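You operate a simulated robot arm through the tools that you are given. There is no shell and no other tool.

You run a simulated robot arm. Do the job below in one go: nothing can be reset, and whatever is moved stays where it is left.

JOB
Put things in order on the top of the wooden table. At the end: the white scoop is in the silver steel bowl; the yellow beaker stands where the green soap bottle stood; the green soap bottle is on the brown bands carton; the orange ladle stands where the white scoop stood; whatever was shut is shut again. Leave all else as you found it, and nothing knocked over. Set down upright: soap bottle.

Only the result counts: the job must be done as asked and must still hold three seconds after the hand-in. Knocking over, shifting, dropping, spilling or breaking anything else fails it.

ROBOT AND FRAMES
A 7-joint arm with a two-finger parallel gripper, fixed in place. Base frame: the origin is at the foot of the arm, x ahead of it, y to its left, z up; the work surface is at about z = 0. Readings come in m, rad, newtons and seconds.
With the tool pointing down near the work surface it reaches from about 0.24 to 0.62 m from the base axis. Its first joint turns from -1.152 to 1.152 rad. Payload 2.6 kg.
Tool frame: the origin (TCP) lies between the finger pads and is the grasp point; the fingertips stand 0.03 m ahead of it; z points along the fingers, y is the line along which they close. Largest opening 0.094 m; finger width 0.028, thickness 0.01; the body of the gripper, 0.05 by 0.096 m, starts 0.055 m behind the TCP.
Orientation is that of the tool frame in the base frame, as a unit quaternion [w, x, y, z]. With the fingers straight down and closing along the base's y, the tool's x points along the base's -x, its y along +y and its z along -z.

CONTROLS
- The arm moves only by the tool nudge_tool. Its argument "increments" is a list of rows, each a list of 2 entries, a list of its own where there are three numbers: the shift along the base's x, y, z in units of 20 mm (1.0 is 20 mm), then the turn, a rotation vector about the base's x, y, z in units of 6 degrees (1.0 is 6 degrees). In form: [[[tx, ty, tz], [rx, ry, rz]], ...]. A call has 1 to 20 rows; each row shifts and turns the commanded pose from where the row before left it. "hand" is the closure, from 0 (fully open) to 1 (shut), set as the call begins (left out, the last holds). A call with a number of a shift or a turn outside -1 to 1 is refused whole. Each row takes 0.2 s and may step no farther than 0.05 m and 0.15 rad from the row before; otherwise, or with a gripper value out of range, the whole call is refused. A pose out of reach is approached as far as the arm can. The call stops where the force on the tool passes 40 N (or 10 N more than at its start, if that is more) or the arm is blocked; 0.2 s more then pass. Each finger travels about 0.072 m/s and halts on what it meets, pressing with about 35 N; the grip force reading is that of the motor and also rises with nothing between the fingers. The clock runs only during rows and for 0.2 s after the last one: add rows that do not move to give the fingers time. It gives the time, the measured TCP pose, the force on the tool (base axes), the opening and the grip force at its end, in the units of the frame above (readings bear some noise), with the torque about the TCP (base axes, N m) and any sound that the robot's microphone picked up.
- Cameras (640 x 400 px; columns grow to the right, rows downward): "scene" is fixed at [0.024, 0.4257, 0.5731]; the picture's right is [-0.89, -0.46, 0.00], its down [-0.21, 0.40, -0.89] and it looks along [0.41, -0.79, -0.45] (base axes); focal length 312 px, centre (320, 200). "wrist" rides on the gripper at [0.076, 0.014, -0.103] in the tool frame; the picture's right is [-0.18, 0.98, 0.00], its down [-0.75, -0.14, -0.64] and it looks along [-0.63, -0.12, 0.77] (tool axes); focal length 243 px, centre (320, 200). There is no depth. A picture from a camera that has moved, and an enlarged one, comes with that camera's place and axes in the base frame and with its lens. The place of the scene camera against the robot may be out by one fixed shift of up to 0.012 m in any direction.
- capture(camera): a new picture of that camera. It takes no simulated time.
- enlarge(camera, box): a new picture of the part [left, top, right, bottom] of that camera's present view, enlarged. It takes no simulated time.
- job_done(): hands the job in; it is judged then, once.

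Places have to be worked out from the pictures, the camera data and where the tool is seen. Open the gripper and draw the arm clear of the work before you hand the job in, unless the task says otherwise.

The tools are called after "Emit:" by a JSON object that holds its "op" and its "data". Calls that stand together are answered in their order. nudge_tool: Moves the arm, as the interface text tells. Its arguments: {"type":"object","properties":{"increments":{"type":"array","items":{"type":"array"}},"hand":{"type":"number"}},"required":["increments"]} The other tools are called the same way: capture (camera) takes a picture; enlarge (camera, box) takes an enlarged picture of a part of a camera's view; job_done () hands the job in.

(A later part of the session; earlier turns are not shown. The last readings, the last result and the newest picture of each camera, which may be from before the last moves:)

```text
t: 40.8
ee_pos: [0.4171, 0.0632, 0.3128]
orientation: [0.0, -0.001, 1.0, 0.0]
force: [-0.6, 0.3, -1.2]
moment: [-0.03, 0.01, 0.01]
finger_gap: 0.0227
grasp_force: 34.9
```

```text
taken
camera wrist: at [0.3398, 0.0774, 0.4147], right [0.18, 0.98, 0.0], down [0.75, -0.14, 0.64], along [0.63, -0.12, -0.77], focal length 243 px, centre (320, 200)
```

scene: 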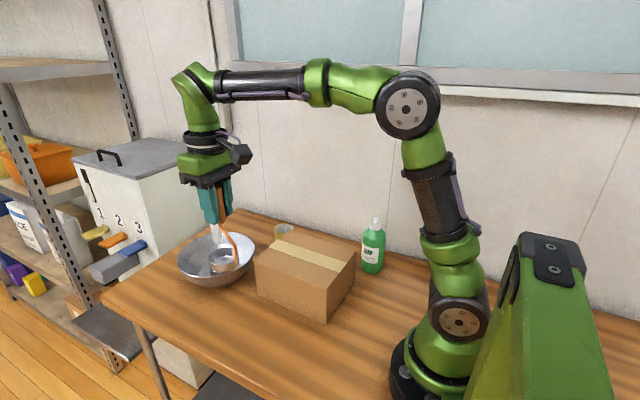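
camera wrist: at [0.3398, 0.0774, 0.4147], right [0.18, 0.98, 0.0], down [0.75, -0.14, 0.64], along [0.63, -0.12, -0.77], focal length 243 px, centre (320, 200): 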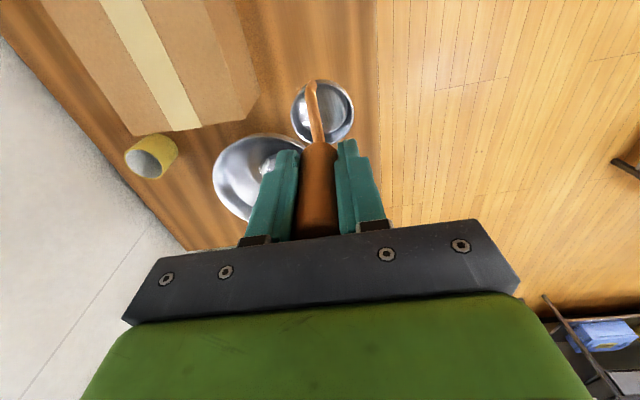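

The ladle hangs cleanly. I carry it at z≈0.31 over the carton to above the scoop's old place (0.376,-0.296).

Emit:
{"op": "nudge_tool", "data": {"increments": [[[-0.108, -0.946, 0], [0, 0, 0]], [[-0.108, -0.946, 0], [0, 0, 0]], [[-0.108, -0.946, 0], [0, 0, 0]], [[-0.108, -0.946, 0], [0, 0, 0]], [[-0.108, -0.946, 0], [0, 0, 0]], [[-0.108, -0.946, 0], [0, 0, 0]], [[-0.108, -0.946, 0], [0, 0, 0]], [[-0.108, -0.946, 0], [0, 0, 0]], [[-0.108, -0.946, 0], [0, 0, 0]], [[-0.108, -0.946, 0], [0, 0, 0]], [[-0.108, -0.946, 0], [0, 0, 0]], [[-0.108, -0.946, 0], [0, 0, 0]], [[-0.108, -0.946, 0], [0, 0, 0]], [[-0.108, -0.946, 0], [0, 0, 0]], [[-0.108, -0.946, 0], [0, 0, 0]], [[-0.108, -0.946, 0], [0, 0, 0]], [[-0.108, -0.946, 0], [0, 0, 0]], [[-0.108, -0.946, 0], [0, 0, 0]], [[-0.108, -0.946, 0], [0, 0, 0]], [[0, 0, 0], [0, 0, 0]]]}}

Emit:
{"op": "capture", "data": {"camera": "wrist"}}

Emit:
{"op": "capture", "data": {"camera": "scene"}}

```text
t: 45.0
ee_pos: [0.3746, -0.2938, 0.3141]
orientation: [0.0, 0.0, 1.0, 0.0]
force: [0.1, -0.4, -0.8]
moment: [-0.02, 0.0, -0.01]
finger_gap: 0.0227
grasp_force: 35.1
```

```text
taken
camera wrist: at [0.2981, -0.2804, 0.4154], right [0.18, 0.98, 0.0], down [0.75, -0.14, 0.64], along [0.63, -0.12, -0.77], focal length 243 px, centre (320, 200)
```

wrist: 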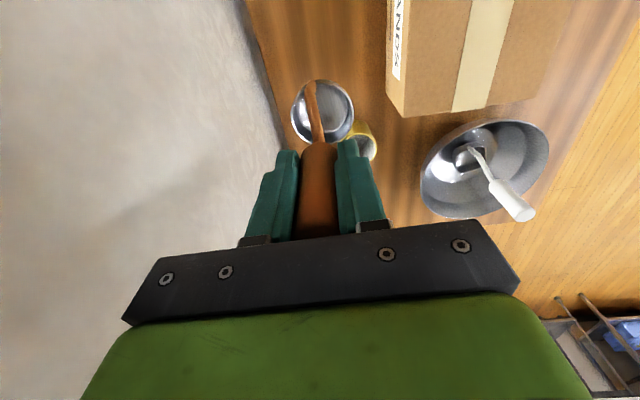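

```text
taken
```

scene: 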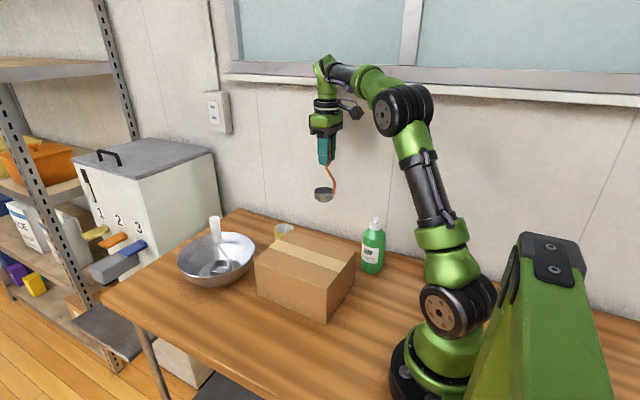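

Over the target. I descend to about 1 cm above contact height, with a 2 mm correction in y.

Emit:
{"op": "nudge_tool", "data": {"increments": [[[0.06, -0.1, -0.9], [0, 0, 0]], [[0, 0, -0.9], [0, 0, 0]], [[0, 0, -0.9], [0, 0, 0]], [[0, 0, -0.9], [0, 0, 0]], [[0, 0, -0.9], [0, 0, 0]], [[0, 0, -0.9], [0, 0, 0]], [[0, 0, -0.9], [0, 0, 0]], [[0, 0, -0.9], [0, 0, 0]], [[0, 0, -0.8], [0, 0, 0]], [[0, 0, 0], [0, 0, 0]]]}}

Emit:
{"op": "nudge_tool", "data": {"increments": [[[0, 0, -0.15], [0, 0, 0]], [[0, 0, -0.1], [0, 0, 0]], [[0, 0, 0], [0, 0, 0]]]}}

```text
t: 47.2
ee_pos: [0.3778, -0.2975, 0.1548]
orientation: [0.001, 0.0, 1.0, 0.0]
force: [-0.1, -0.3, -1.2]
moment: [0.0, 0.04, 0.02]
finger_gap: 0.0229
grasp_force: 35.3
```

```text
t: 48.0
ee_pos: [0.3773, -0.2967, 0.1494]
orientation: [-0.001, 0.001, 1.0, 0.0]
force: [0.0, 0.4, 0.3]
moment: [-0.04, 0.01, -0.02]
finger_gap: 0.0229
grasp_force: 34.8
```

The position is (0.377,-0.297,0.149), expected contact near 0.1425. I keep lowering in small steps.

Emit:
{"op": "nudge_tool", "data": {"increments": [[[0, 0, -0.12], [0, 0, 0]], [[0, 0, -0.1], [0, 0, 0]], [[0, 0, 0], [0, 0, 0]]]}}

Emit:
{"op": "nudge_tool", "data": {"increments": [[[0, 0, -0.08], [0, 0, 0]], [[0, 0, 0], [0, 0, 0]]]}}

```text
t: 48.8
ee_pos: [0.3766, -0.2971, 0.1442]
orientation: [0.0, 0.0, 1.0, 0.0]
force: [0.5, 0.7, -1.1]
moment: [0.02, -0.03, -0.04]
finger_gap: 0.0228
grasp_force: 35.0
```

```text
t: 49.4
ee_pos: [0.3776, -0.2977, 0.1422]
orientation: [0.0, 0.0, 1.0, 0.0]
force: [-0.4, 0.9, -0.1]
moment: [-0.07, -0.01, -0.02]
finger_gap: 0.0229
grasp_force: 35.2
```

Emit:
{"op": "nudge_tool", "data": {"increments": [[[0, 0, -0.05], [0, 0, 0]], [[0, 0, 0], [0, 0, 0]]]}}

```text
t: 50.0
ee_pos: [0.377, -0.2971, 0.1432]
orientation: [0.0, 0.0, 1.0, -0.001]
force: [-1.4, 0.4, 11.0]
moment: [0.19, 0.2, -0.02]
finger_gap: 0.0228
grasp_force: 35.6
```

The ladle touches the table (11 N). I open the fingers to 6 cm and look.

Emit:
{"op": "nudge_tool", "data": {"increments": [[[0, 0, 0], [0, 0, 0]], [[0, 0, 0], [0, 0, 0]], [[0, 0, 0], [0, 0, 0]]], "hand": 0.36}}

Emit:
{"op": "capture", "data": {"camera": "wrist"}}

Emit:
{"op": "enlarge", "data": {"camera": "scene", "box": [240, 140, 400, 290]}}

```text
t: 50.8
ee_pos: [0.3768, -0.2965, 0.1416]
orientation: [0.0, 0.0, 1.0, 0.0]
force: [0.6, -0.3, -0.8]
moment: [0.02, -0.03, 0.01]
finger_gap: 0.0603
grasp_force: 0.1
```

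```text
taken
camera wrist: at [0.2995, -0.2823, 0.2436], right [0.18, 0.98, 0.0], down [0.75, -0.14, 0.64], along [0.63, -0.12, -0.77], focal length 243 px, centre (320, 200)
```

wrist: 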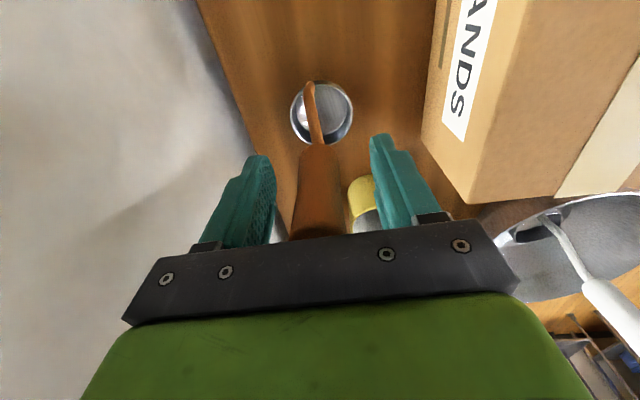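

```text
2.67 times, centred on (320, 215) of scene
camera zoom: at [0.024, 0.4257, 0.5731], right [-0.89, -0.46, 0.0], down [-0.21, 0.4, -0.89], along [0.41, -0.79, -0.45], focal length 833 px, centre (320, 160)
```

zoom: 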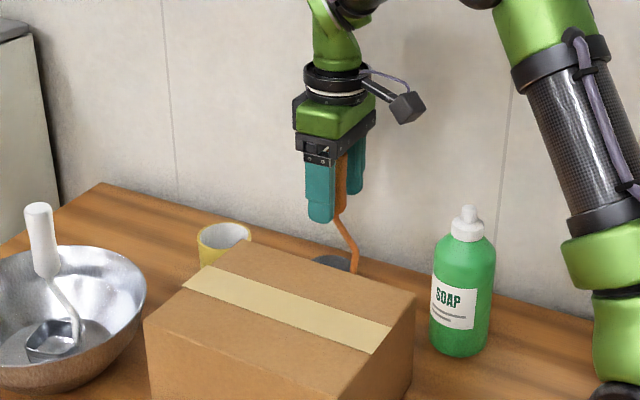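

The ladle stands exactly where the scoop was. I lift clear, open fully, and move above the soap bottle near (0.218,-0.2735).

Emit:
{"op": "nudge_tool", "data": {"increments": [[[0, 0, 0.5], [0, 0, 0]], [[0, 0, 0.95], [0, 0, 0]], [[0, 0, 0.95], [0, 0, 0]], [[0, 0, 0.95], [0, 0, 0]], [[0, 0, 0.95], [0, 0, 0]], [[0, 0, 0.95], [0, 0, 0]], [[0, 0, 0.95], [0, 0, 0]], [[0, 0, 0], [0, 0, 0]]]}}

Emit:
{"op": "nudge_tool", "data": {"increments": [[[-0.99, 0.14, 0], [0, 0, 0]], [[-0.99, 0.14, 0], [0, 0, 0]], [[-0.99, 0.14, 0], [0, 0, 0]], [[-0.99, 0.14, 0], [0, 0, 0]], [[-0.99, 0.14, 0], [0, 0, 0]], [[-0.99, 0.14, 0], [0, 0, 0]], [[-0.99, 0.14, 0], [0, 0, 0]], [[-0.99, 0.14, 0], [0, 0, 0]], [[0, 0, 0], [0, 0, 0]]], "hand": 0}}

Emit:
{"op": "capture", "data": {"camera": "wrist"}}

Emit:
{"op": "capture", "data": {"camera": "scene"}}

```text
t: 52.6
ee_pos: [0.3755, -0.2971, 0.2677]
orientation: [0.0, 0.0, 1.0, 0.0]
force: [0.5, -0.4, 0.4]
moment: [-0.02, -0.01, -0.03]
finger_gap: 0.0601
grasp_force: 0.1
```

```text
t: 54.6
ee_pos: [0.2183, -0.275, 0.2662]
orientation: [-0.001, 0.0, 1.0, 0.0]
force: [0.2, -0.4, -0.5]
moment: [0.01, -0.04, 0.02]
finger_gap: 0.0938
grasp_force: 0.0
```

```text
taken
camera wrist: at [0.1407, -0.2601, 0.3676], right [0.18, 0.98, 0.0], down [0.75, -0.14, 0.64], along [0.63, -0.12, -0.77], focal length 243 px, centre (320, 200)
```

wrist: 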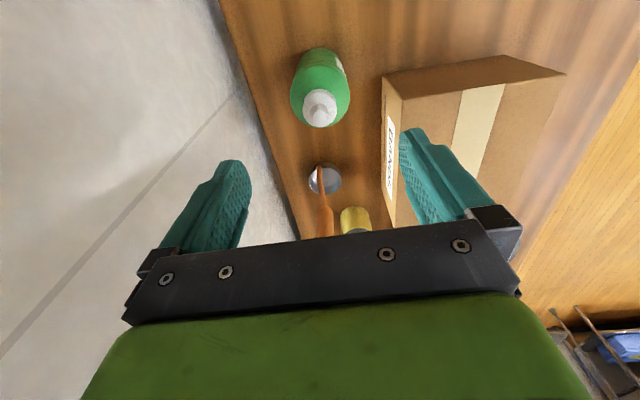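

```text
taken
```

scene: 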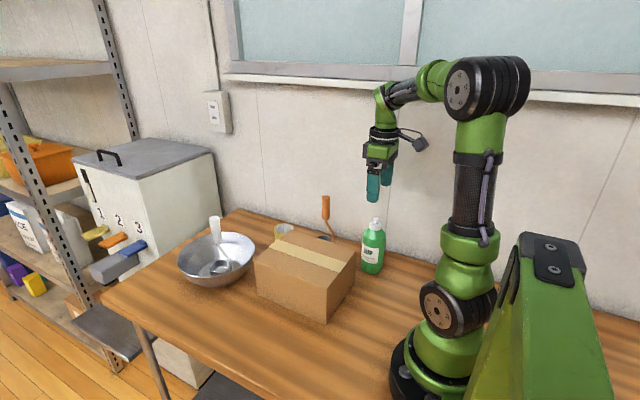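

Emit:
{"op": "enlarge", "data": {"camera": "wrist", "box": [240, 30, 400, 130]}}

Emit:
{"op": "enlarge", "data": {"camera": "scene", "box": [330, 160, 410, 280]}}

```text
4.00 times, centred on (320, 80) of wrist
camera zoom: at [0.1407, -0.2601, 0.3676], right [0.18, 0.98, 0.0], down [0.75, -0.14, 0.64], along [0.63, -0.12, -0.77], focal length 970 px, centre (320, 680)
```

zoom: 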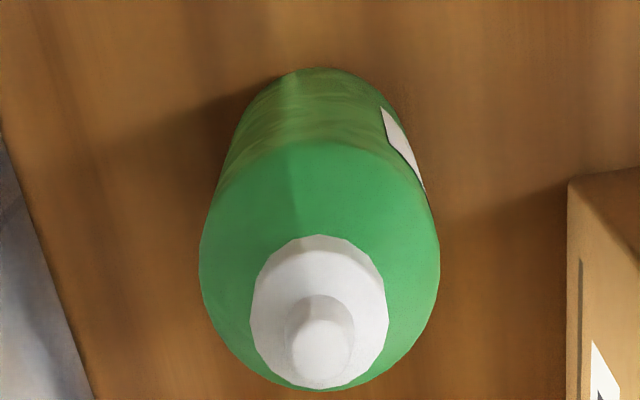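

```text
3.33 times, centred on (370, 220) of scene
camera zoom: at [0.024, 0.4257, 0.5731], right [-0.89, -0.46, 0.0], down [-0.21, 0.4, -0.89], along [0.41, -0.79, -0.45], focal length 1041 px, centre (153, 133)
```

zoom: 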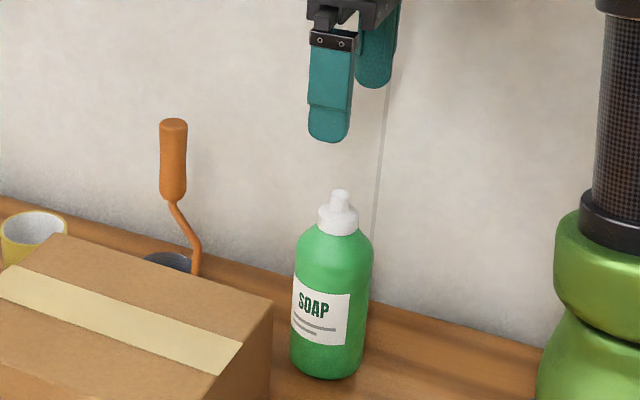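

The bottle's nozzle top is at about (0.216,-0.273,0.165) and its straight body reaches z≈0.105. I descend to z≈0.118 so the tips grip the body while the palm stays above the nozzle.

Emit:
{"op": "nudge_tool", "data": {"increments": [[[-0.05, 0.05, -0.9], [0, 0, 0]], [[0, 0, -0.9], [0, 0, 0]], [[0, 0, -0.9], [0, 0, 0]], [[0, 0, -0.9], [0, 0, 0]], [[0, 0, -0.9], [0, 0, 0]], [[0, 0, -0.9], [0, 0, 0]], [[0, 0, -0.9], [0, 0, 0]], [[0, 0, -0.6], [0, 0, 0]], [[0, 0, 0], [0, 0, 0]]]}}

Emit:
{"op": "enlarge", "data": {"camera": "scene", "box": [330, 180, 410, 290]}}

Emit:
{"op": "capture", "data": {"camera": "wrist"}}

```text
t: 56.6
ee_pos: [0.2162, -0.2744, 0.1282]
orientation: [0.0, 0.0, 1.0, 0.0]
force: [0.6, -0.3, -0.2]
moment: [0.0, 0.0, -0.02]
finger_gap: 0.0939
grasp_force: 0.0
```

```text
3.64 times, centred on (370, 235) of scene
camera zoom: at [0.024, 0.4257, 0.5731], right [-0.89, -0.46, 0.0], down [-0.21, 0.4, -0.89], along [0.41, -0.79, -0.45], focal length 1136 px, centre (138, 73)
```

zoom: 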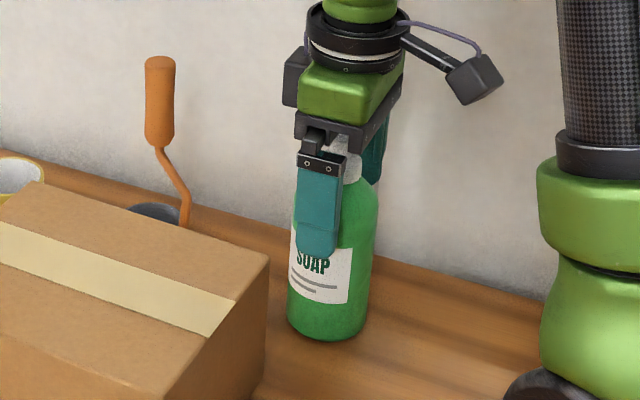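

```text
taken
camera wrist: at [0.139, -0.2594, 0.2298], right [0.18, 0.98, 0.0], down [0.75, -0.14, 0.64], along [0.63, -0.12, -0.77], focal length 243 px, centre (320, 200)
```

wrist: 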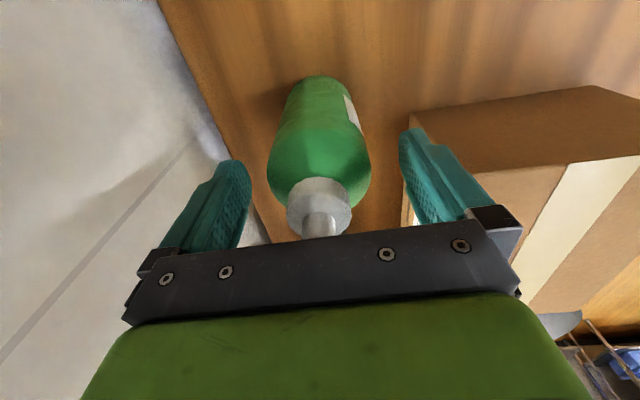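

The bottle is centred between the fingers and the nozzle still has room below the palm. I lower another 9 mm carefully.

Emit:
{"op": "nudge_tool", "data": {"increments": [[[0, 0, -0.25], [0, 0, 0]], [[0, 0, -0.2], [0, 0, 0]], [[0, 0, 0], [0, 0, 0]]]}}

Emit:
{"op": "nudge_tool", "data": {"increments": [[[0, 0, -0.1], [0, 0, 0]], [[0, 0, 0], [0, 0, 0]]]}}

Emit:
{"op": "enlarge", "data": {"camera": "scene", "box": [345, 190, 405, 270]}}

```text
t: 57.4
ee_pos: [0.2161, -0.2731, 0.1191]
orientation: [0.001, 0.0, 1.0, 0.0]
force: [-0.6, 0.0, 0.0]
moment: [0.01, -0.04, 0.02]
finger_gap: 0.0942
grasp_force: 0.0
```

```text
t: 58.0
ee_pos: [0.217, -0.2742, 0.1173]
orientation: [0.0, 0.0, 1.0, 0.0]
force: [0.1, 0.1, -0.2]
moment: [0.0, 0.02, -0.01]
finger_gap: 0.0941
grasp_force: 0.1
```

```text
5.00 times, centred on (375, 230) of scene
camera zoom: at [0.024, 0.4257, 0.5731], right [-0.89, -0.46, 0.0], down [-0.21, 0.4, -0.89], along [0.41, -0.79, -0.45], focal length 1562 px, centre (45, 50)
```

zoom: 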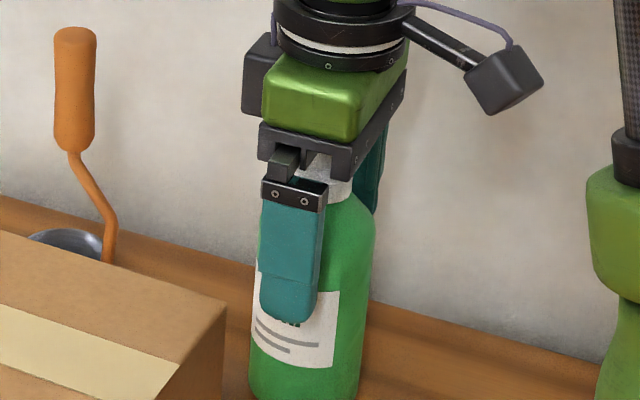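

No contact yet at z=0.117, tips at 0.087, well on the body. I close the grip and read it.

Emit:
{"op": "nudge_tool", "data": {"increments": [[[0, 0, 0], [0, 0, 0]], [[0, 0, 0], [0, 0, 0]], [[0, 0, 0], [0, 0, 0]], [[0, 0, 0], [0, 0, 0]]], "hand": 1}}

Emit:
{"op": "nudge_tool", "data": {"increments": [[[0, 0, 0.2], [0, 0, 0]], [[0, 0, 0.3], [0, 0, 0]], [[0, 0, 0], [0, 0, 0]]]}}

Emit:
{"op": "enlarge", "data": {"camera": "scene", "box": [340, 180, 410, 290]}}

```text
t: 59.0
ee_pos: [0.2178, -0.2754, 0.1178]
orientation: [0.001, 0.001, 1.0, -0.001]
force: [2.0, -3.0, 15.7]
moment: [0.04, -0.26, -0.06]
finger_gap: 0.06
grasp_force: 35.7
```

```text
t: 59.8
ee_pos: [0.2175, -0.274, 0.1275]
orientation: [-0.001, 0.0, 1.0, 0.001]
force: [0.1, 0.3, -2.7]
moment: [-0.02, -0.01, 0.04]
finger_gap: 0.0602
grasp_force: 34.4
```

```text
3.64 times, centred on (375, 235) of scene
camera zoom: at [0.024, 0.4257, 0.5731], right [-0.89, -0.46, 0.0], down [-0.21, 0.4, -0.89], along [0.41, -0.79, -0.45], focal length 1136 px, centre (120, 73)
```

zoom: 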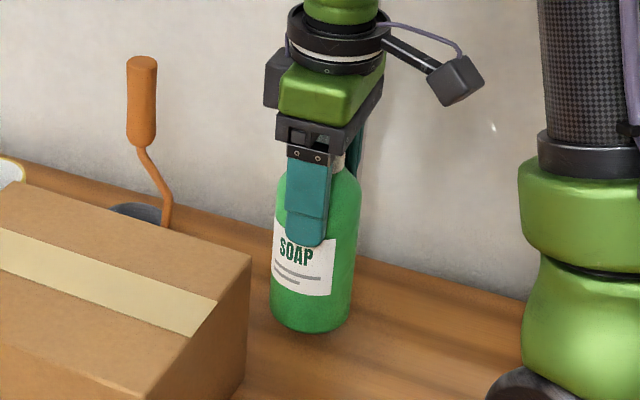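

The bottle is held (gap 0.060) and its weight of about 2.5 N shows. I continue lifting slowly to z≈0.27.

Emit:
{"op": "nudge_tool", "data": {"increments": [[[0, 0, 0.5], [0, 0, 0]], [[0, 0, 0.7], [0, 0, 0]], [[0, 0, 0.7], [0, 0, 0]], [[0, 0, 0.7], [0, 0, 0]], [[0, 0, 0.7], [0, 0, 0]], [[0, 0, 0.7], [0, 0, 0]], [[0, 0, 0.7], [0, 0, 0]], [[0, 0, 0.7], [0, 0, 0]], [[0, 0, 0.7], [0, 0, 0]], [[0, 0, 0.7], [0, 0, 0]], [[0, 0, 0.5], [0, 0, 0]], [[0, 0, 0], [0, 0, 0]]]}}

Emit:
{"op": "capture", "data": {"camera": "scene"}}

Emit:
{"op": "capture", "data": {"camera": "wrist"}}

```text
t: 62.4
ee_pos: [0.2166, -0.2751, 0.2735]
orientation: [0.0, 0.0, 1.0, 0.0]
force: [0.2, -0.2, -2.8]
moment: [0.0, 0.01, -0.02]
finger_gap: 0.0601
grasp_force: 35.2
```

```text
taken
```

scene: 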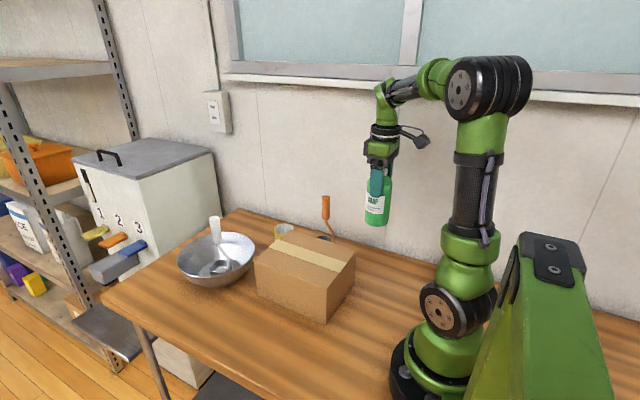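

```text
taken
camera wrist: at [0.1388, -0.2596, 0.3741], right [0.18, 0.98, 0.0], down [0.75, -0.14, 0.64], along [0.63, -0.12, -0.77], focal length 243 px, centre (320, 200)
```

wrist: 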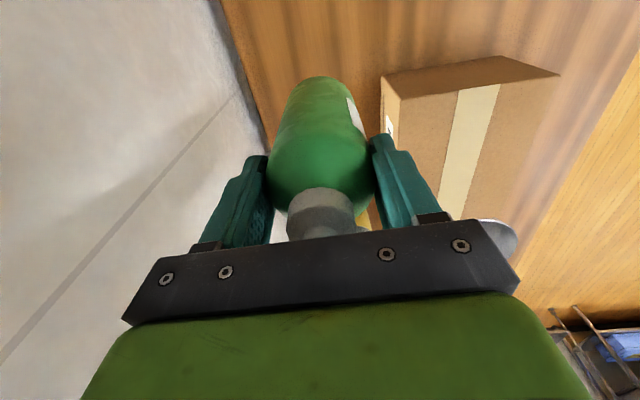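

The bottle hangs upright. I carry it at z≈0.275 to above the carton's centre (0.338,-0.112).

Emit:
{"op": "nudge_tool", "data": {"increments": [[[0.67, 0.905, 0.1], [0, 0, 0]], [[0.67, 0.905, 0], [0, 0, 0]], [[0.67, 0.905, 0], [0, 0, 0]], [[0.67, 0.905, 0], [0, 0, 0]], [[0.67, 0.905, 0], [0, 0, 0]], [[0.67, 0.905, 0], [0, 0, 0]], [[0.67, 0.905, 0], [0, 0, 0]], [[0.67, 0.905, 0], [0, 0, 0]], [[0.67, 0.905, 0], [0, 0, 0]], [[0, 0, 0], [0, 0, 0]]]}}

Emit:
{"op": "capture", "data": {"camera": "scene"}}

Emit:
{"op": "capture", "data": {"camera": "wrist"}}

```text
t: 64.6
ee_pos: [0.3382, -0.1103, 0.2748]
orientation: [0.0, 0.0, 1.0, 0.001]
force: [-0.1, 0.1, -3.6]
moment: [0.02, 0.01, 0.01]
finger_gap: 0.0604
grasp_force: 34.6
```

```text
taken
```

scene: 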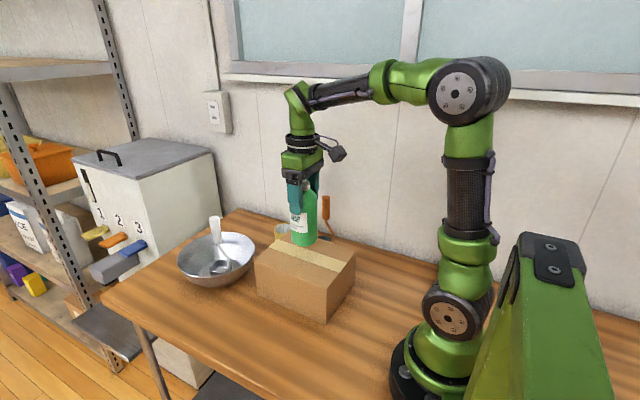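

```text
taken
camera wrist: at [0.2613, -0.0963, 0.3766], right [0.18, 0.98, 0.0], down [0.75, -0.14, 0.64], along [0.63, -0.12, -0.77], focal length 243 px, centre (320, 200)
```

wrist: 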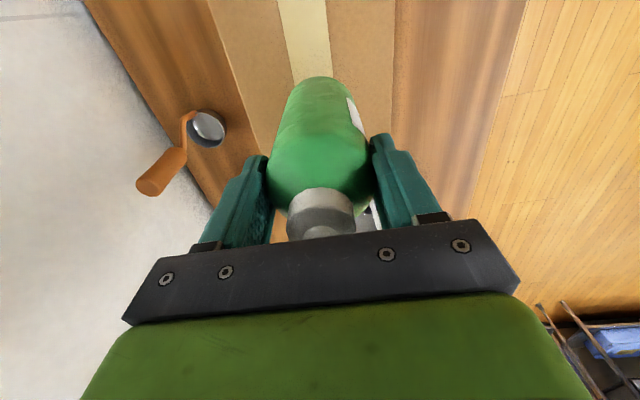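

The bottle is centred over the tape. I lower to z≈0.240 and then continue in small steps, watching the force.

Emit:
{"op": "nudge_tool", "data": {"increments": [[[0, 0, -0.6], [0, 0, 0]], [[0, 0, -0.6], [0, 0, 0]], [[0, 0, -0.5], [0, 0, 0]], [[0, 0, 0], [0, 0, 0]]]}}

Emit:
{"op": "enlarge", "data": {"camera": "scene", "box": [240, 160, 380, 330]}}

```text
t: 65.6
ee_pos: [0.3369, -0.1111, 0.2433]
orientation: [0.0, 0.001, 1.0, 0.0]
force: [-0.5, -0.2, -2.9]
moment: [0.0, 0.01, 0.01]
finger_gap: 0.0601
grasp_force: 35.3
```

```text
2.35 times, centred on (310, 245) of scene
camera zoom: at [0.024, 0.4257, 0.5731], right [-0.89, -0.46, 0.0], down [-0.21, 0.4, -0.89], along [0.41, -0.79, -0.45], focal length 735 px, centre (344, 94)
```

zoom: 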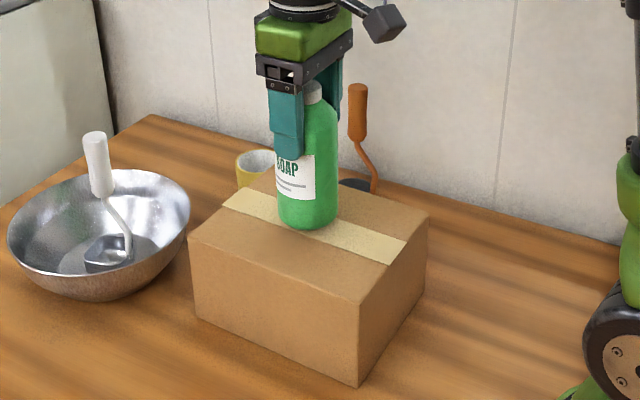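

Emit:
{"op": "nudge_tool", "data": {"increments": [[[0, 0, -0.15], [0, 0, 0]], [[0, 0, -0.15], [0, 0, 0]], [[0, 0, 0], [0, 0, 0]]]}}

Emit:
{"op": "nudge_tool", "data": {"increments": [[[0, 0, -0.1], [0, 0, 0]], [[0, 0, -0.1], [0, 0, 0]], [[0, 0, 0], [0, 0, 0]]]}}

Emit:
{"op": "nudge_tool", "data": {"increments": [[[0, 0, -0.1], [0, 0, 0]], [[0, 0, 0], [0, 0, 0]]]}}

```text
t: 66.4
ee_pos: [0.3389, -0.1099, 0.2358]
orientation: [0.0, 0.0, 1.0, -0.001]
force: [0.4, -0.3, -2.9]
moment: [-0.01, 0.02, -0.02]
finger_gap: 0.0604
grasp_force: 35.2
```

```text
t: 67.2
ee_pos: [0.3376, -0.1108, 0.2313]
orientation: [0.0, 0.0, 1.0, 0.0]
force: [0.2, 0.1, -2.8]
moment: [-0.03, -0.02, 0.01]
finger_gap: 0.0603
grasp_force: 35.2
```

```text
t: 67.8
ee_pos: [0.3368, -0.1121, 0.2293]
orientation: [0.0, -0.001, 1.0, 0.0]
force: [-0.8, -0.2, -2.6]
moment: [0.01, 0.0, 0.0]
finger_gap: 0.0601
grasp_force: 34.9
```

No contact at 0.229; I continue in 1.5–2 mm steps.

Emit:
{"op": "nudge_tool", "data": {"increments": [[[0, 0, -0.1], [0, 0, 0]], [[0, 0, 0], [0, 0, 0]]]}}

Emit:
{"op": "nudge_tool", "data": {"increments": [[[0, 0, -0.08], [0, 0, 0]], [[0, 0, 0], [0, 0, 0]]]}}

```text
t: 68.4
ee_pos: [0.3373, -0.1112, 0.2283]
orientation: [0.001, 0.001, 1.0, 0.001]
force: [-6.0, 0.2, 17.0]
moment: [0.14, 0.6, -0.04]
finger_gap: 0.0604
grasp_force: 35.6
```

```text
t: 69.1
ee_pos: [0.3371, -0.1114, 0.2267]
orientation: [0.003, 0.001, 1.0, -0.001]
force: [-2.5, 0.7, 5.2]
moment: [0.11, 0.19, 0.05]
finger_gap: 0.0603
grasp_force: 35.2
stopped in row 2: the force on the tool passed its limit at 41 N (the readings are from after the stop); the commanded pose is now the measured one
```

Contact with the carton top is made and the force is now small. I open the fingers and look before lifting.

Emit:
{"op": "nudge_tool", "data": {"increments": [[[0, 0, 0], [0, 0, 0]], [[0, 0, 0], [0, 0, 0]], [[0, 0, 0], [0, 0, 0]]], "hand": 0}}

Emit:
{"op": "enlarge", "data": {"camera": "scene", "box": [240, 160, 380, 330]}}

Emit:
{"op": "capture", "data": {"camera": "wrist"}}

```text
t: 69.9
ee_pos: [0.3381, -0.1095, 0.2275]
orientation: [0.004, 0.0, 1.0, -0.001]
force: [-0.7, 0.0, -0.1]
moment: [-0.01, 0.0, -0.02]
finger_gap: 0.0939
grasp_force: 0.1
```

```text
2.35 times, centred on (310, 245) of scene
camera zoom: at [0.024, 0.4257, 0.5731], right [-0.89, -0.46, 0.0], down [-0.21, 0.4, -0.89], along [0.41, -0.79, -0.45], focal length 735 px, centre (344, 94)
```

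zoom: 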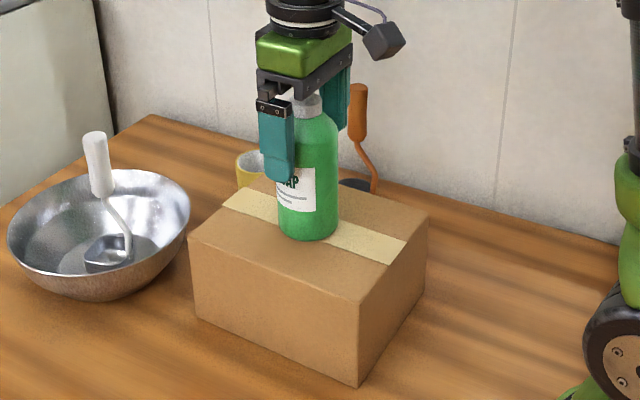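

```text
taken
camera wrist: at [0.2606, -0.0964, 0.3289], right [0.18, 0.98, 0.0], down [0.75, -0.14, 0.65], along [0.64, -0.12, -0.76], focal length 243 px, centre (320, 200)
```

wrist: 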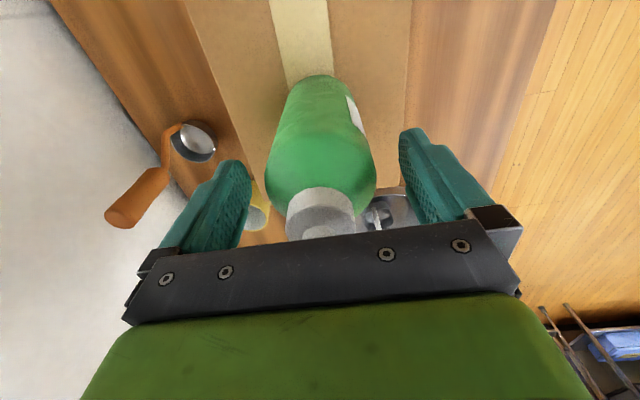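

The bottle stands upright on the carton. I lift straight up over its nozzle, then travel to above the beaker at (0.502,-0.254), staying within reach at z≈0.235.

Emit:
{"op": "nudge_tool", "data": {"increments": [[[0, 0, 0.5], [0, 0, 0]], [[0, 0, 0.9], [0, 0, 0]], [[0, 0, 0.9], [0, 0, 0]], [[0, 0, 0.9], [0, 0, 0]], [[0, 0, 0.9], [0, 0, 0]], [[0, 0, 0.9], [0, 0.07, 0]], [[0, 0, 0], [0, 0, 0]]]}}

Emit:
{"op": "nudge_tool", "data": {"increments": [[[0.91, -0.8, -0.51], [0, 0, 0]], [[0.91, -0.8, -0.51], [0, 0, 0]], [[0.91, -0.8, -0.51], [0, 0, 0]], [[0.91, -0.8, -0.51], [0, 0, 0]], [[0.91, -0.8, -0.51], [0, 0, 0]], [[0.91, -0.8, -0.51], [0, 0, 0]], [[0.91, -0.8, -0.51], [0, 0, 0]], [[0.91, -0.8, -0.51], [0, 0, 0]], [[0.91, -0.8, -0.51], [0, 0, 0]], [[0, 0, 0], [0, 0, 0]]]}}

Emit:
{"op": "capture", "data": {"camera": "scene"}}

Emit:
{"op": "capture", "data": {"camera": "wrist"}}

```text
t: 71.5
ee_pos: [0.3386, -0.1119, 0.3281]
orientation: [-0.001, 0.0, 1.0, -0.001]
force: [0.3, 0.1, -0.3]
moment: [0.04, 0.02, 0.0]
finger_gap: 0.0941
grasp_force: 0.0
```

```text
t: 73.7
ee_pos: [0.5039, -0.2553, 0.2362]
orientation: [0.0, 0.0, 1.0, 0.0]
force: [-0.5, 0.5, 0.5]
moment: [0.02, 0.01, 0.01]
finger_gap: 0.0937
grasp_force: 0.1
```

```text
taken
```

scene: 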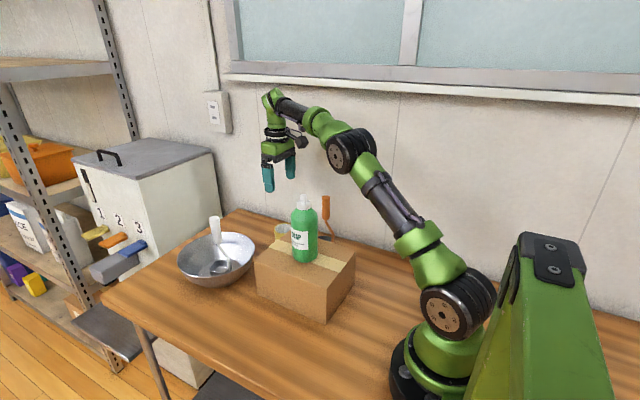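

```text
taken
camera wrist: at [0.4257, -0.2412, 0.3385], right [0.18, 0.98, 0.0], down [0.75, -0.14, 0.64], along [0.63, -0.12, -0.77], focal length 243 px, centre (320, 200)
```

wrist: 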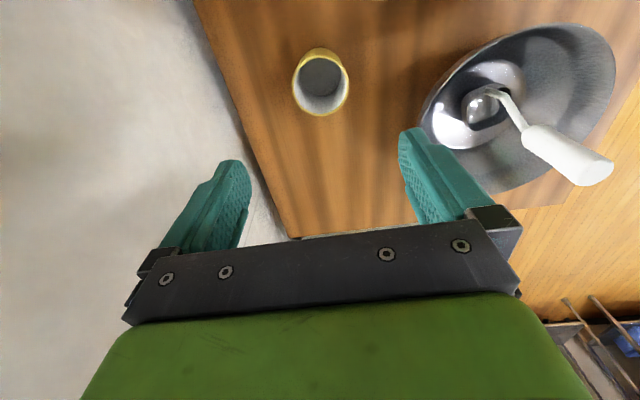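

The beaker is empty and in view below; I enlarge it to fix its centre.

Emit:
{"op": "enlarge", "data": {"camera": "wrist", "box": [240, 30, 400, 130]}}

```text
4.00 times, centred on (320, 80) of wrist
camera zoom: at [0.4257, -0.2412, 0.3385], right [0.18, 0.98, 0.0], down [0.75, -0.14, 0.64], along [0.63, -0.12, -0.77], focal length 970 px, centre (320, 680)
```

zoom: 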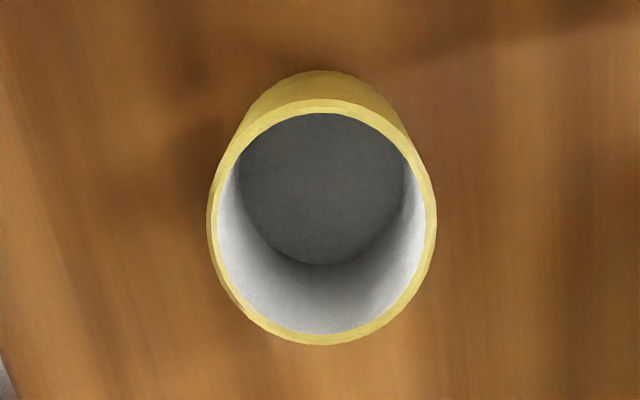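

The beaker's centre is (0.5005,-0.254), rim diameter 0.062, height 0.058. I correct 3 mm and descend to z≈0.038.

Emit:
{"op": "nudge_tool", "data": {"increments": [[[-0.15, 0.05, -0.9], [0, 0, 0]], [[0, 0, -0.9], [0, 0, 0]], [[0, 0, -0.9], [0, 0, 0]], [[0, 0, -0.9], [0, 0, 0]], [[0, 0, -0.9], [0, 0, 0]], [[0, 0, -0.9], [0, 0, 0]], [[0, 0, -0.9], [0, 0, 0]], [[0, 0, -0.9], [0, 0, 0]], [[0, 0, 0], [0, 0, 0]]]}}

Emit:
{"op": "capture", "data": {"camera": "wrist"}}

Emit:
{"op": "enlarge", "data": {"camera": "scene", "box": [200, 130, 380, 280]}}

```text
t: 75.7
ee_pos: [0.4994, -0.2531, 0.0917]
orientation: [0.001, 0.001, 1.0, -0.001]
force: [0.2, 0.6, 0.0]
moment: [0.02, 0.03, 0.02]
finger_gap: 0.0943
grasp_force: 0.1
```

```text
taken
camera wrist: at [0.4231, -0.2395, 0.1934], right [0.19, 0.98, 0.0], down [0.75, -0.14, 0.64], along [0.63, -0.12, -0.77], focal length 243 px, centre (320, 200)
```

wrist: 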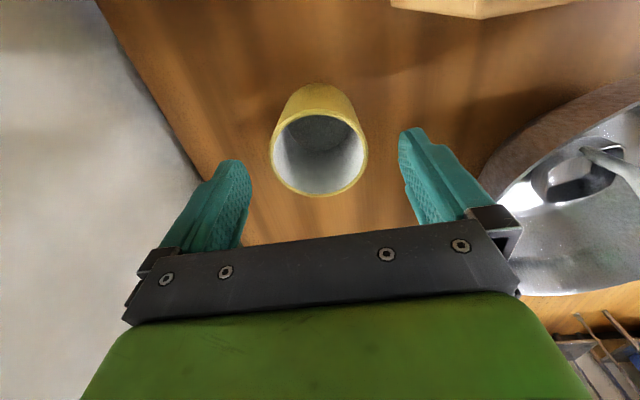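

```text
2.67 times, centred on (290, 205) of scene
camera zoom: at [0.024, 0.4257, 0.5731], right [-0.89, -0.46, 0.0], down [-0.21, 0.4, -0.89], along [0.41, -0.79, -0.45], focal length 833 px, centre (400, 187)
```

zoom: 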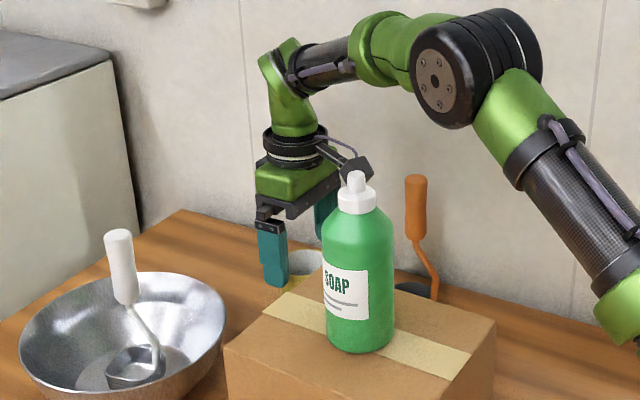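

The beaker sits centred between the fingers. I go down the remaining 5.4 cm.

Emit:
{"op": "nudge_tool", "data": {"increments": [[[0, 0, -0.9], [0, 0, 0]], [[0, 0, -0.9], [0, 0, 0]], [[0, 0, -0.8], [0, 0, 0]], [[0, 0, 0], [0, 0, 0]]]}}

Emit:
{"op": "capture", "data": {"camera": "wrist"}}

```text
t: 76.7
ee_pos: [0.4989, -0.2536, 0.0397]
orientation: [-0.002, 0.0, 1.0, 0.0]
force: [0.0, -0.1, 0.4]
moment: [-0.04, -0.03, -0.01]
finger_gap: 0.0939
grasp_force: 0.2
```

```text
taken
camera wrist: at [0.4222, -0.2397, 0.1417], right [0.18, 0.98, 0.0], down [0.75, -0.14, 0.64], along [0.63, -0.12, -0.77], focal length 243 px, centre (320, 200)
```

wrist: 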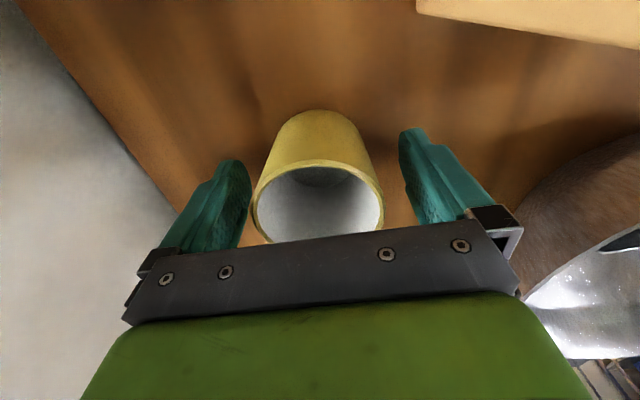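

The beaker lies squarely between the fingers at z≈0.04. I close the grip.

Emit:
{"op": "nudge_tool", "data": {"increments": [[[0, 0, 0], [0, 0, 0]], [[0, 0, 0], [0, 0, 0]], [[0, 0, 0], [0, 0, 0]], [[0, 0, 0], [0, 0, 0]]], "hand": 1}}

```text
t: 77.7
ee_pos: [0.4996, -0.254, 0.0415]
orientation: [0.0, -0.001, 1.0, -0.001]
force: [0.6, -0.1, 0.0]
moment: [0.0, -0.04, -0.02]
finger_gap: 0.0603
grasp_force: 35.0
```

The beaker is held (gap 0.060). I lift it straight up to z≈0.235.

Emit:
{"op": "nudge_tool", "data": {"increments": [[[0, 0, 0.5], [0, 0, 0]], [[0, 0, 0.95], [0, 0, 0]], [[0, 0, 0.95], [0, 0, 0]], [[0, 0, 0.95], [0, 0, 0]], [[0, 0, 0.95], [0, 0, 0]], [[0, 0, 0.95], [0, 0, 0]], [[0, 0, 0.95], [0, 0, 0]], [[0, 0, 0.95], [0, 0, 0]], [[0, 0, 0.95], [0, 0, 0]], [[0, 0, 0.95], [0, 0, 0]], [[0, 0, 0.7], [0, 0, 0]], [[0, 0, 0], [0, 0, 0]]]}}

Emit:
{"op": "capture", "data": {"camera": "scene"}}

Emit:
{"op": "capture", "data": {"camera": "wrist"}}

```text
t: 80.3
ee_pos: [0.4982, -0.2542, 0.2346]
orientation: [-0.001, 0.0, 1.0, 0.0]
force: [0.9, 0.2, -0.7]
moment: [-0.01, -0.03, 0.0]
finger_gap: 0.0605
grasp_force: 34.9
```

```text
taken
```

scene: 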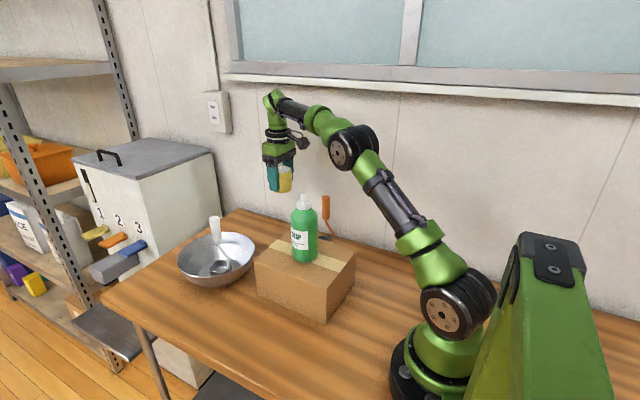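

```text
taken
camera wrist: at [0.422, -0.2402, 0.3364], right [0.18, 0.98, 0.0], down [0.75, -0.14, 0.64], along [0.63, -0.12, -0.77], focal length 243 px, centre (320, 200)
```

wrist: 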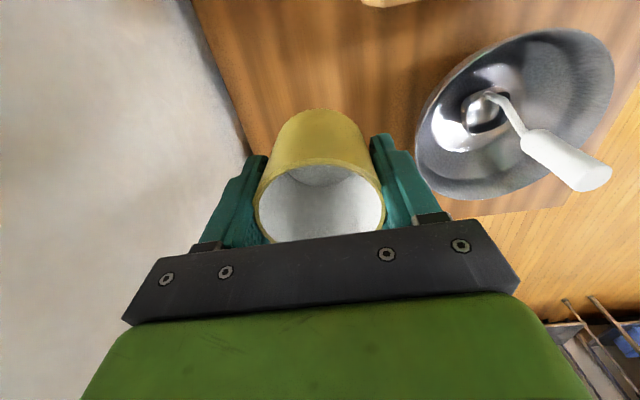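

The beaker is upright in the grip. I carry it inward, rising to z≈0.28 to pass well above the ladle's handle, to above the bottle's old spot (0.216,-0.274).

Emit:
{"op": "nudge_tool", "data": {"increments": [[[-0.94, -0.067, 0.4], [0, 0, 0]], [[-0.94, -0.067, 0.5], [0, 0, 0]], [[-0.94, -0.067, 0.6], [0, 0, 0]], [[-0.94, -0.067, 0.6], [0, 0, 0]], [[-0.94, -0.067, 0.2], [0, 0, 0]], [[-0.94, -0.067, 0], [0, 0, 0]], [[-0.94, -0.067, 0], [0, 0, 0]], [[-0.94, -0.067, 0], [0, 0, 0]], [[-0.94, -0.067, 0], [0, 0, 0]], [[-0.94, -0.067, 0], [0, 0, 0]], [[-0.94, -0.067, 0], [0, 0, 0]], [[-0.94, -0.067, 0], [0, 0, 0]], [[-0.94, -0.067, 0], [0, 0, 0]], [[-0.94, -0.067, 0], [0, 0, 0]], [[-0.94, -0.067, 0], [0, 0, 0]], [[0, 0, 0], [0, 0, 0]]]}}

Emit:
{"op": "capture", "data": {"camera": "scene"}}

Emit:
{"op": "capture", "data": {"camera": "wrist"}}

```text
t: 83.7
ee_pos: [0.2174, -0.2725, 0.2801]
orientation: [-0.001, 0.0, 1.0, -0.001]
force: [-0.1, 0.8, 0.1]
moment: [0.02, 0.0, -0.01]
finger_gap: 0.0602
grasp_force: 34.8
```

```text
taken
```

scene: 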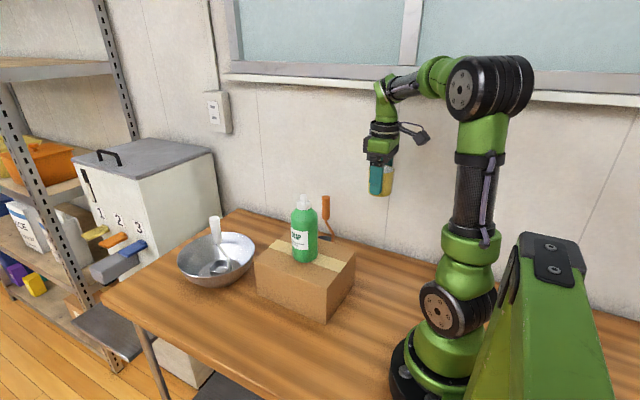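

```text
taken
camera wrist: at [0.14, -0.2586, 0.3819], right [0.18, 0.98, 0.0], down [0.75, -0.14, 0.64], along [0.63, -0.12, -0.77], focal length 243 px, centre (320, 200)
```

wrist: 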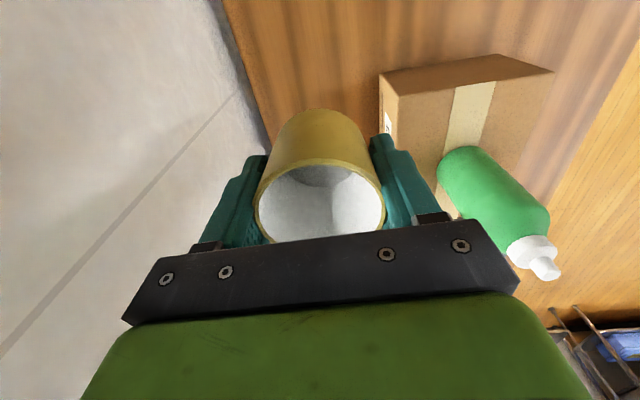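

Above the spot. I descend to z≈0.05 with about 1 cm to spare.

Emit:
{"op": "nudge_tool", "data": {"increments": [[[-0.04, -0.06, -0.95], [0, 0, 0]], [[0, 0, -0.95], [0, 0, 0]], [[0, 0, -0.95], [0, 0, 0]], [[0, 0, -0.95], [0, 0, 0]], [[0, 0, -0.95], [0, 0, 0]], [[0, 0, -0.95], [0, 0, 0]], [[0, 0, -0.95], [0, 0, 0]], [[0, 0, -0.95], [0, 0, 0]], [[0, 0, -0.95], [0, 0, 0]], [[0, 0, -0.95], [0, 0, 0]], [[0, 0, -0.95], [0, 0, 0]], [[0, 0, -0.9], [0, 0, 0]], [[0, 0, 0], [0, 0, 0]]]}}

Emit:
{"op": "enlarge", "data": {"camera": "scene", "box": [320, 180, 420, 290]}}

```text
t: 86.5
ee_pos: [0.2172, -0.2752, 0.0541]
orientation: [-0.001, -0.001, 1.0, -0.001]
force: [0.1, 0.6, 0.4]
moment: [-0.02, -0.03, 0.01]
finger_gap: 0.0604
grasp_force: 34.7
```

```text
3.64 times, centred on (370, 235) of scene
camera zoom: at [0.024, 0.4257, 0.5731], right [-0.89, -0.46, 0.0], down [-0.21, 0.4, -0.89], along [0.41, -0.79, -0.45], focal length 1136 px, centre (138, 73)
```

zoom: 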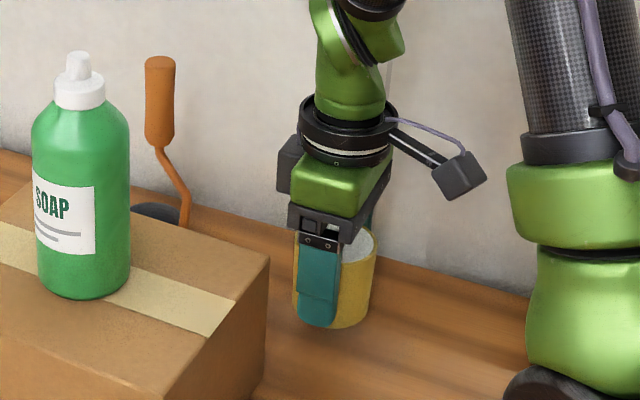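

The beaker hovers about 1.4 cm above the table at the right place. I lower gently in small steps toward contact near z=0.040.

Emit:
{"op": "nudge_tool", "data": {"increments": [[[0, 0, -0.2], [0, 0, 0]], [[0, 0, -0.15], [0, 0, 0]], [[0, 0, -0.1], [0, 0, 0]], [[0, 0, 0], [0, 0, 0]]]}}

Emit:
{"op": "nudge_tool", "data": {"increments": [[[0, 0, -0.1], [0, 0, 0]], [[0, 0, 0], [0, 0, 0]]]}}

Emit:
{"op": "nudge_tool", "data": {"increments": [[[0, 0, -0.08], [0, 0, 0]], [[0, 0, 0], [0, 0, 0]]]}}

```text
t: 87.5
ee_pos: [0.2169, -0.2743, 0.0454]
orientation: [-0.001, 0.0, 1.0, -0.001]
force: [0.2, 0.1, -1.0]
moment: [-0.01, 0.0, 0.02]
finger_gap: 0.0603
grasp_force: 34.7
```

```text
t: 88.1
ee_pos: [0.2174, -0.2746, 0.0421]
orientation: [0.0, 0.0, 1.0, -0.001]
force: [0.0, 0.1, 0.0]
moment: [-0.03, -0.05, 0.02]
finger_gap: 0.0601
grasp_force: 34.9
```

```text
t: 88.7
ee_pos: [0.216, -0.2753, 0.0434]
orientation: [-0.001, 0.0, 1.0, -0.001]
force: [-1.0, 0.3, -0.3]
moment: [-0.01, 0.04, 0.01]
finger_gap: 0.0601
grasp_force: 35.0
```

Emit:
{"op": "nudge_tool", "data": {"increments": [[[0, 0, -0.06], [0, 0, 0]], [[0, 0, 0], [0, 0, 0]]]}}

```text
t: 89.3
ee_pos: [0.2165, -0.2744, 0.0409]
orientation: [-0.001, -0.001, 1.0, 0.0]
force: [0.3, -0.3, -0.4]
moment: [0.01, -0.01, 0.06]
finger_gap: 0.0602
grasp_force: 34.6
```

No contact yet at 0.041; one more millimetre-sized step.

Emit:
{"op": "nudge_tool", "data": {"increments": [[[0, 0, -0.05], [0, 0, 0]], [[0, 0, 0], [0, 0, 0]]]}}

```text
t: 89.9
ee_pos: [0.2167, -0.275, 0.0397]
orientation: [0.0, 0.001, 1.0, -0.001]
force: [-1.6, 3.6, 11.0]
moment: [0.17, 0.12, -0.03]
finger_gap: 0.0602
grasp_force: 35.1
```

The beaker touches the table (11 N). I open the fingers fully and check.

Emit:
{"op": "nudge_tool", "data": {"increments": [[[0, 0, 0], [0, 0, 0]], [[0, 0, 0], [0, 0, 0]], [[0, 0, 0], [0, 0, 0]]], "hand": 0}}

Emit:
{"op": "capture", "data": {"camera": "wrist"}}

Emit:
{"op": "enlarge", "data": {"camera": "scene", "box": [320, 180, 420, 290]}}

```text
t: 90.7
ee_pos: [0.217, -0.2744, 0.0397]
orientation: [-0.001, 0.0, 1.0, -0.001]
force: [-0.1, -0.7, 0.8]
moment: [0.0, -0.03, -0.03]
finger_gap: 0.0943
grasp_force: 0.0
```

```text
taken
camera wrist: at [0.1395, -0.2599, 0.1412], right [0.18, 0.98, 0.0], down [0.75, -0.14, 0.64], along [0.63, -0.12, -0.77], focal length 243 px, centre (320, 200)
```

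wrist: 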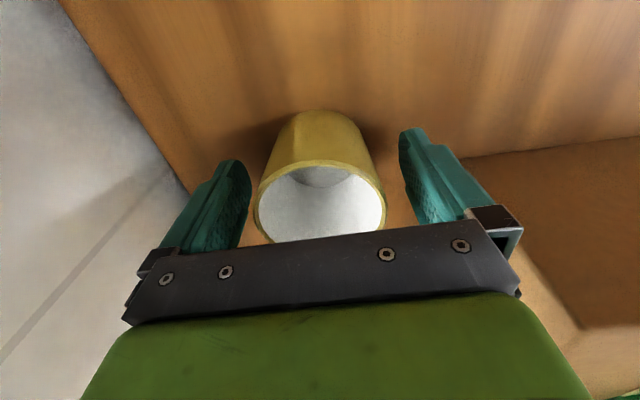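

```text
3.64 times, centred on (370, 235) of scene
camera zoom: at [0.024, 0.4257, 0.5731], right [-0.89, -0.46, 0.0], down [-0.21, 0.4, -0.89], along [0.41, -0.79, -0.45], focal length 1136 px, centre (138, 73)
```

zoom: 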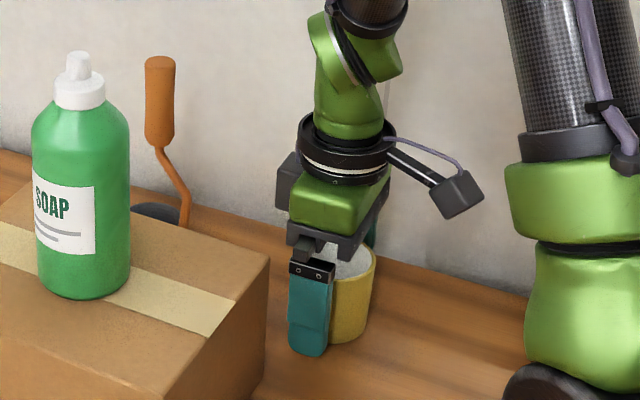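

The beaker stands free between the open fingers. I lift straight up to z≈0.36 to clear everything.

Emit:
{"op": "nudge_tool", "data": {"increments": [[[0, 0, 0.5], [0, 0, 0]], [[0, 0, 0.95], [0, 0, 0]], [[0, 0, 0.95], [0, 0, 0]], [[0, 0, 0.95], [0, 0, 0]], [[0, 0, 0.95], [0, 0, 0]], [[0, 0, 0.95], [0, 0, 0]], [[0, 0, 0.95], [0, 0, 0]], [[0, 0, 0.95], [0, 0, 0]], [[0, 0, 0.95], [0, 0, 0]], [[0, 0, 0.95], [0, 0, 0]], [[0, 0, 0.95], [0, 0, 0]], [[0, 0, 0.95], [0, 0, 0]], [[0, 0, 0.95], [0, 0, 0]], [[0, 0, 0.95], [0, 0, 0]], [[0, 0, 0.95], [0, 0, 0]], [[0, 0, 0.95], [0, 0, 0]], [[0, 0, 0.95], [0, 0, 0]], [[0, 0, 0], [0, 0, 0]]]}}

Emit:
{"op": "capture", "data": {"camera": "scene"}}

Emit:
{"op": "capture", "data": {"camera": "wrist"}}

Emit:
{"op": "enlarge", "data": {"camera": "scene", "box": [160, 180, 400, 340]}}

```text
t: 94.5
ee_pos: [0.2181, -0.274, 0.3564]
orientation: [0.0, 0.0, 1.0, -0.002]
force: [0.0, 0.7, 0.1]
moment: [-0.01, -0.01, -0.02]
finger_gap: 0.094
grasp_force: 0.0
```

```text
taken
```

scene: 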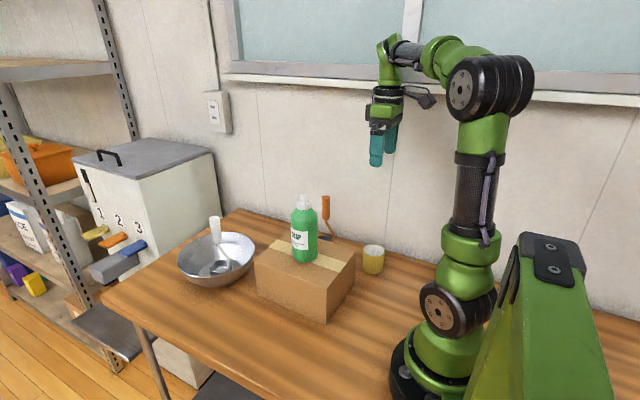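

```text
taken
camera wrist: at [0.14, -0.2598, 0.4568], right [0.18, 0.98, 0.0], down [0.75, -0.14, 0.64], along [0.63, -0.12, -0.77], focal length 243 px, centre (320, 200)
```

wrist: 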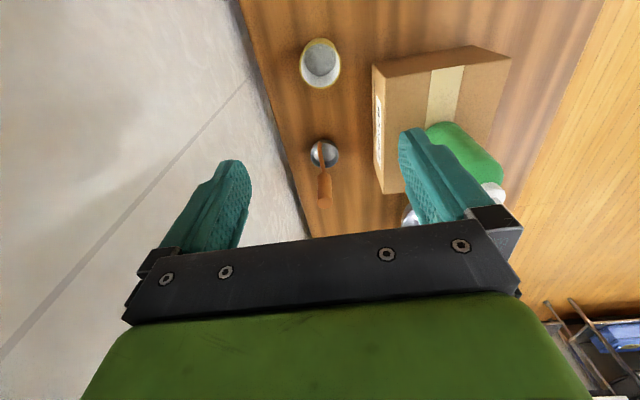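

```text
2.50 times, centred on (280, 260) of scene
camera zoom: at [0.024, 0.4257, 0.5731], right [-0.89, -0.46, 0.0], down [-0.21, 0.4, -0.89], along [0.41, -0.79, -0.45], focal length 781 px, centre (420, 50)
```

zoom: 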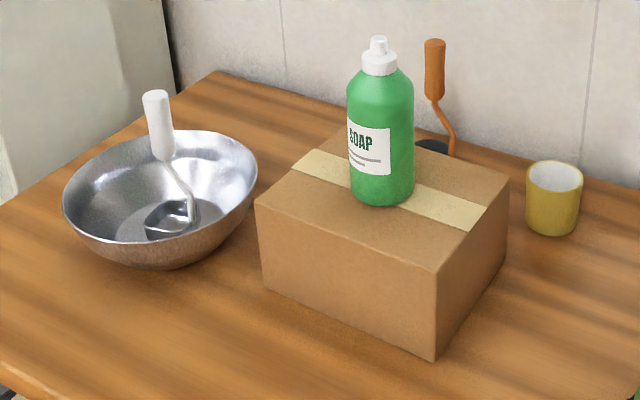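

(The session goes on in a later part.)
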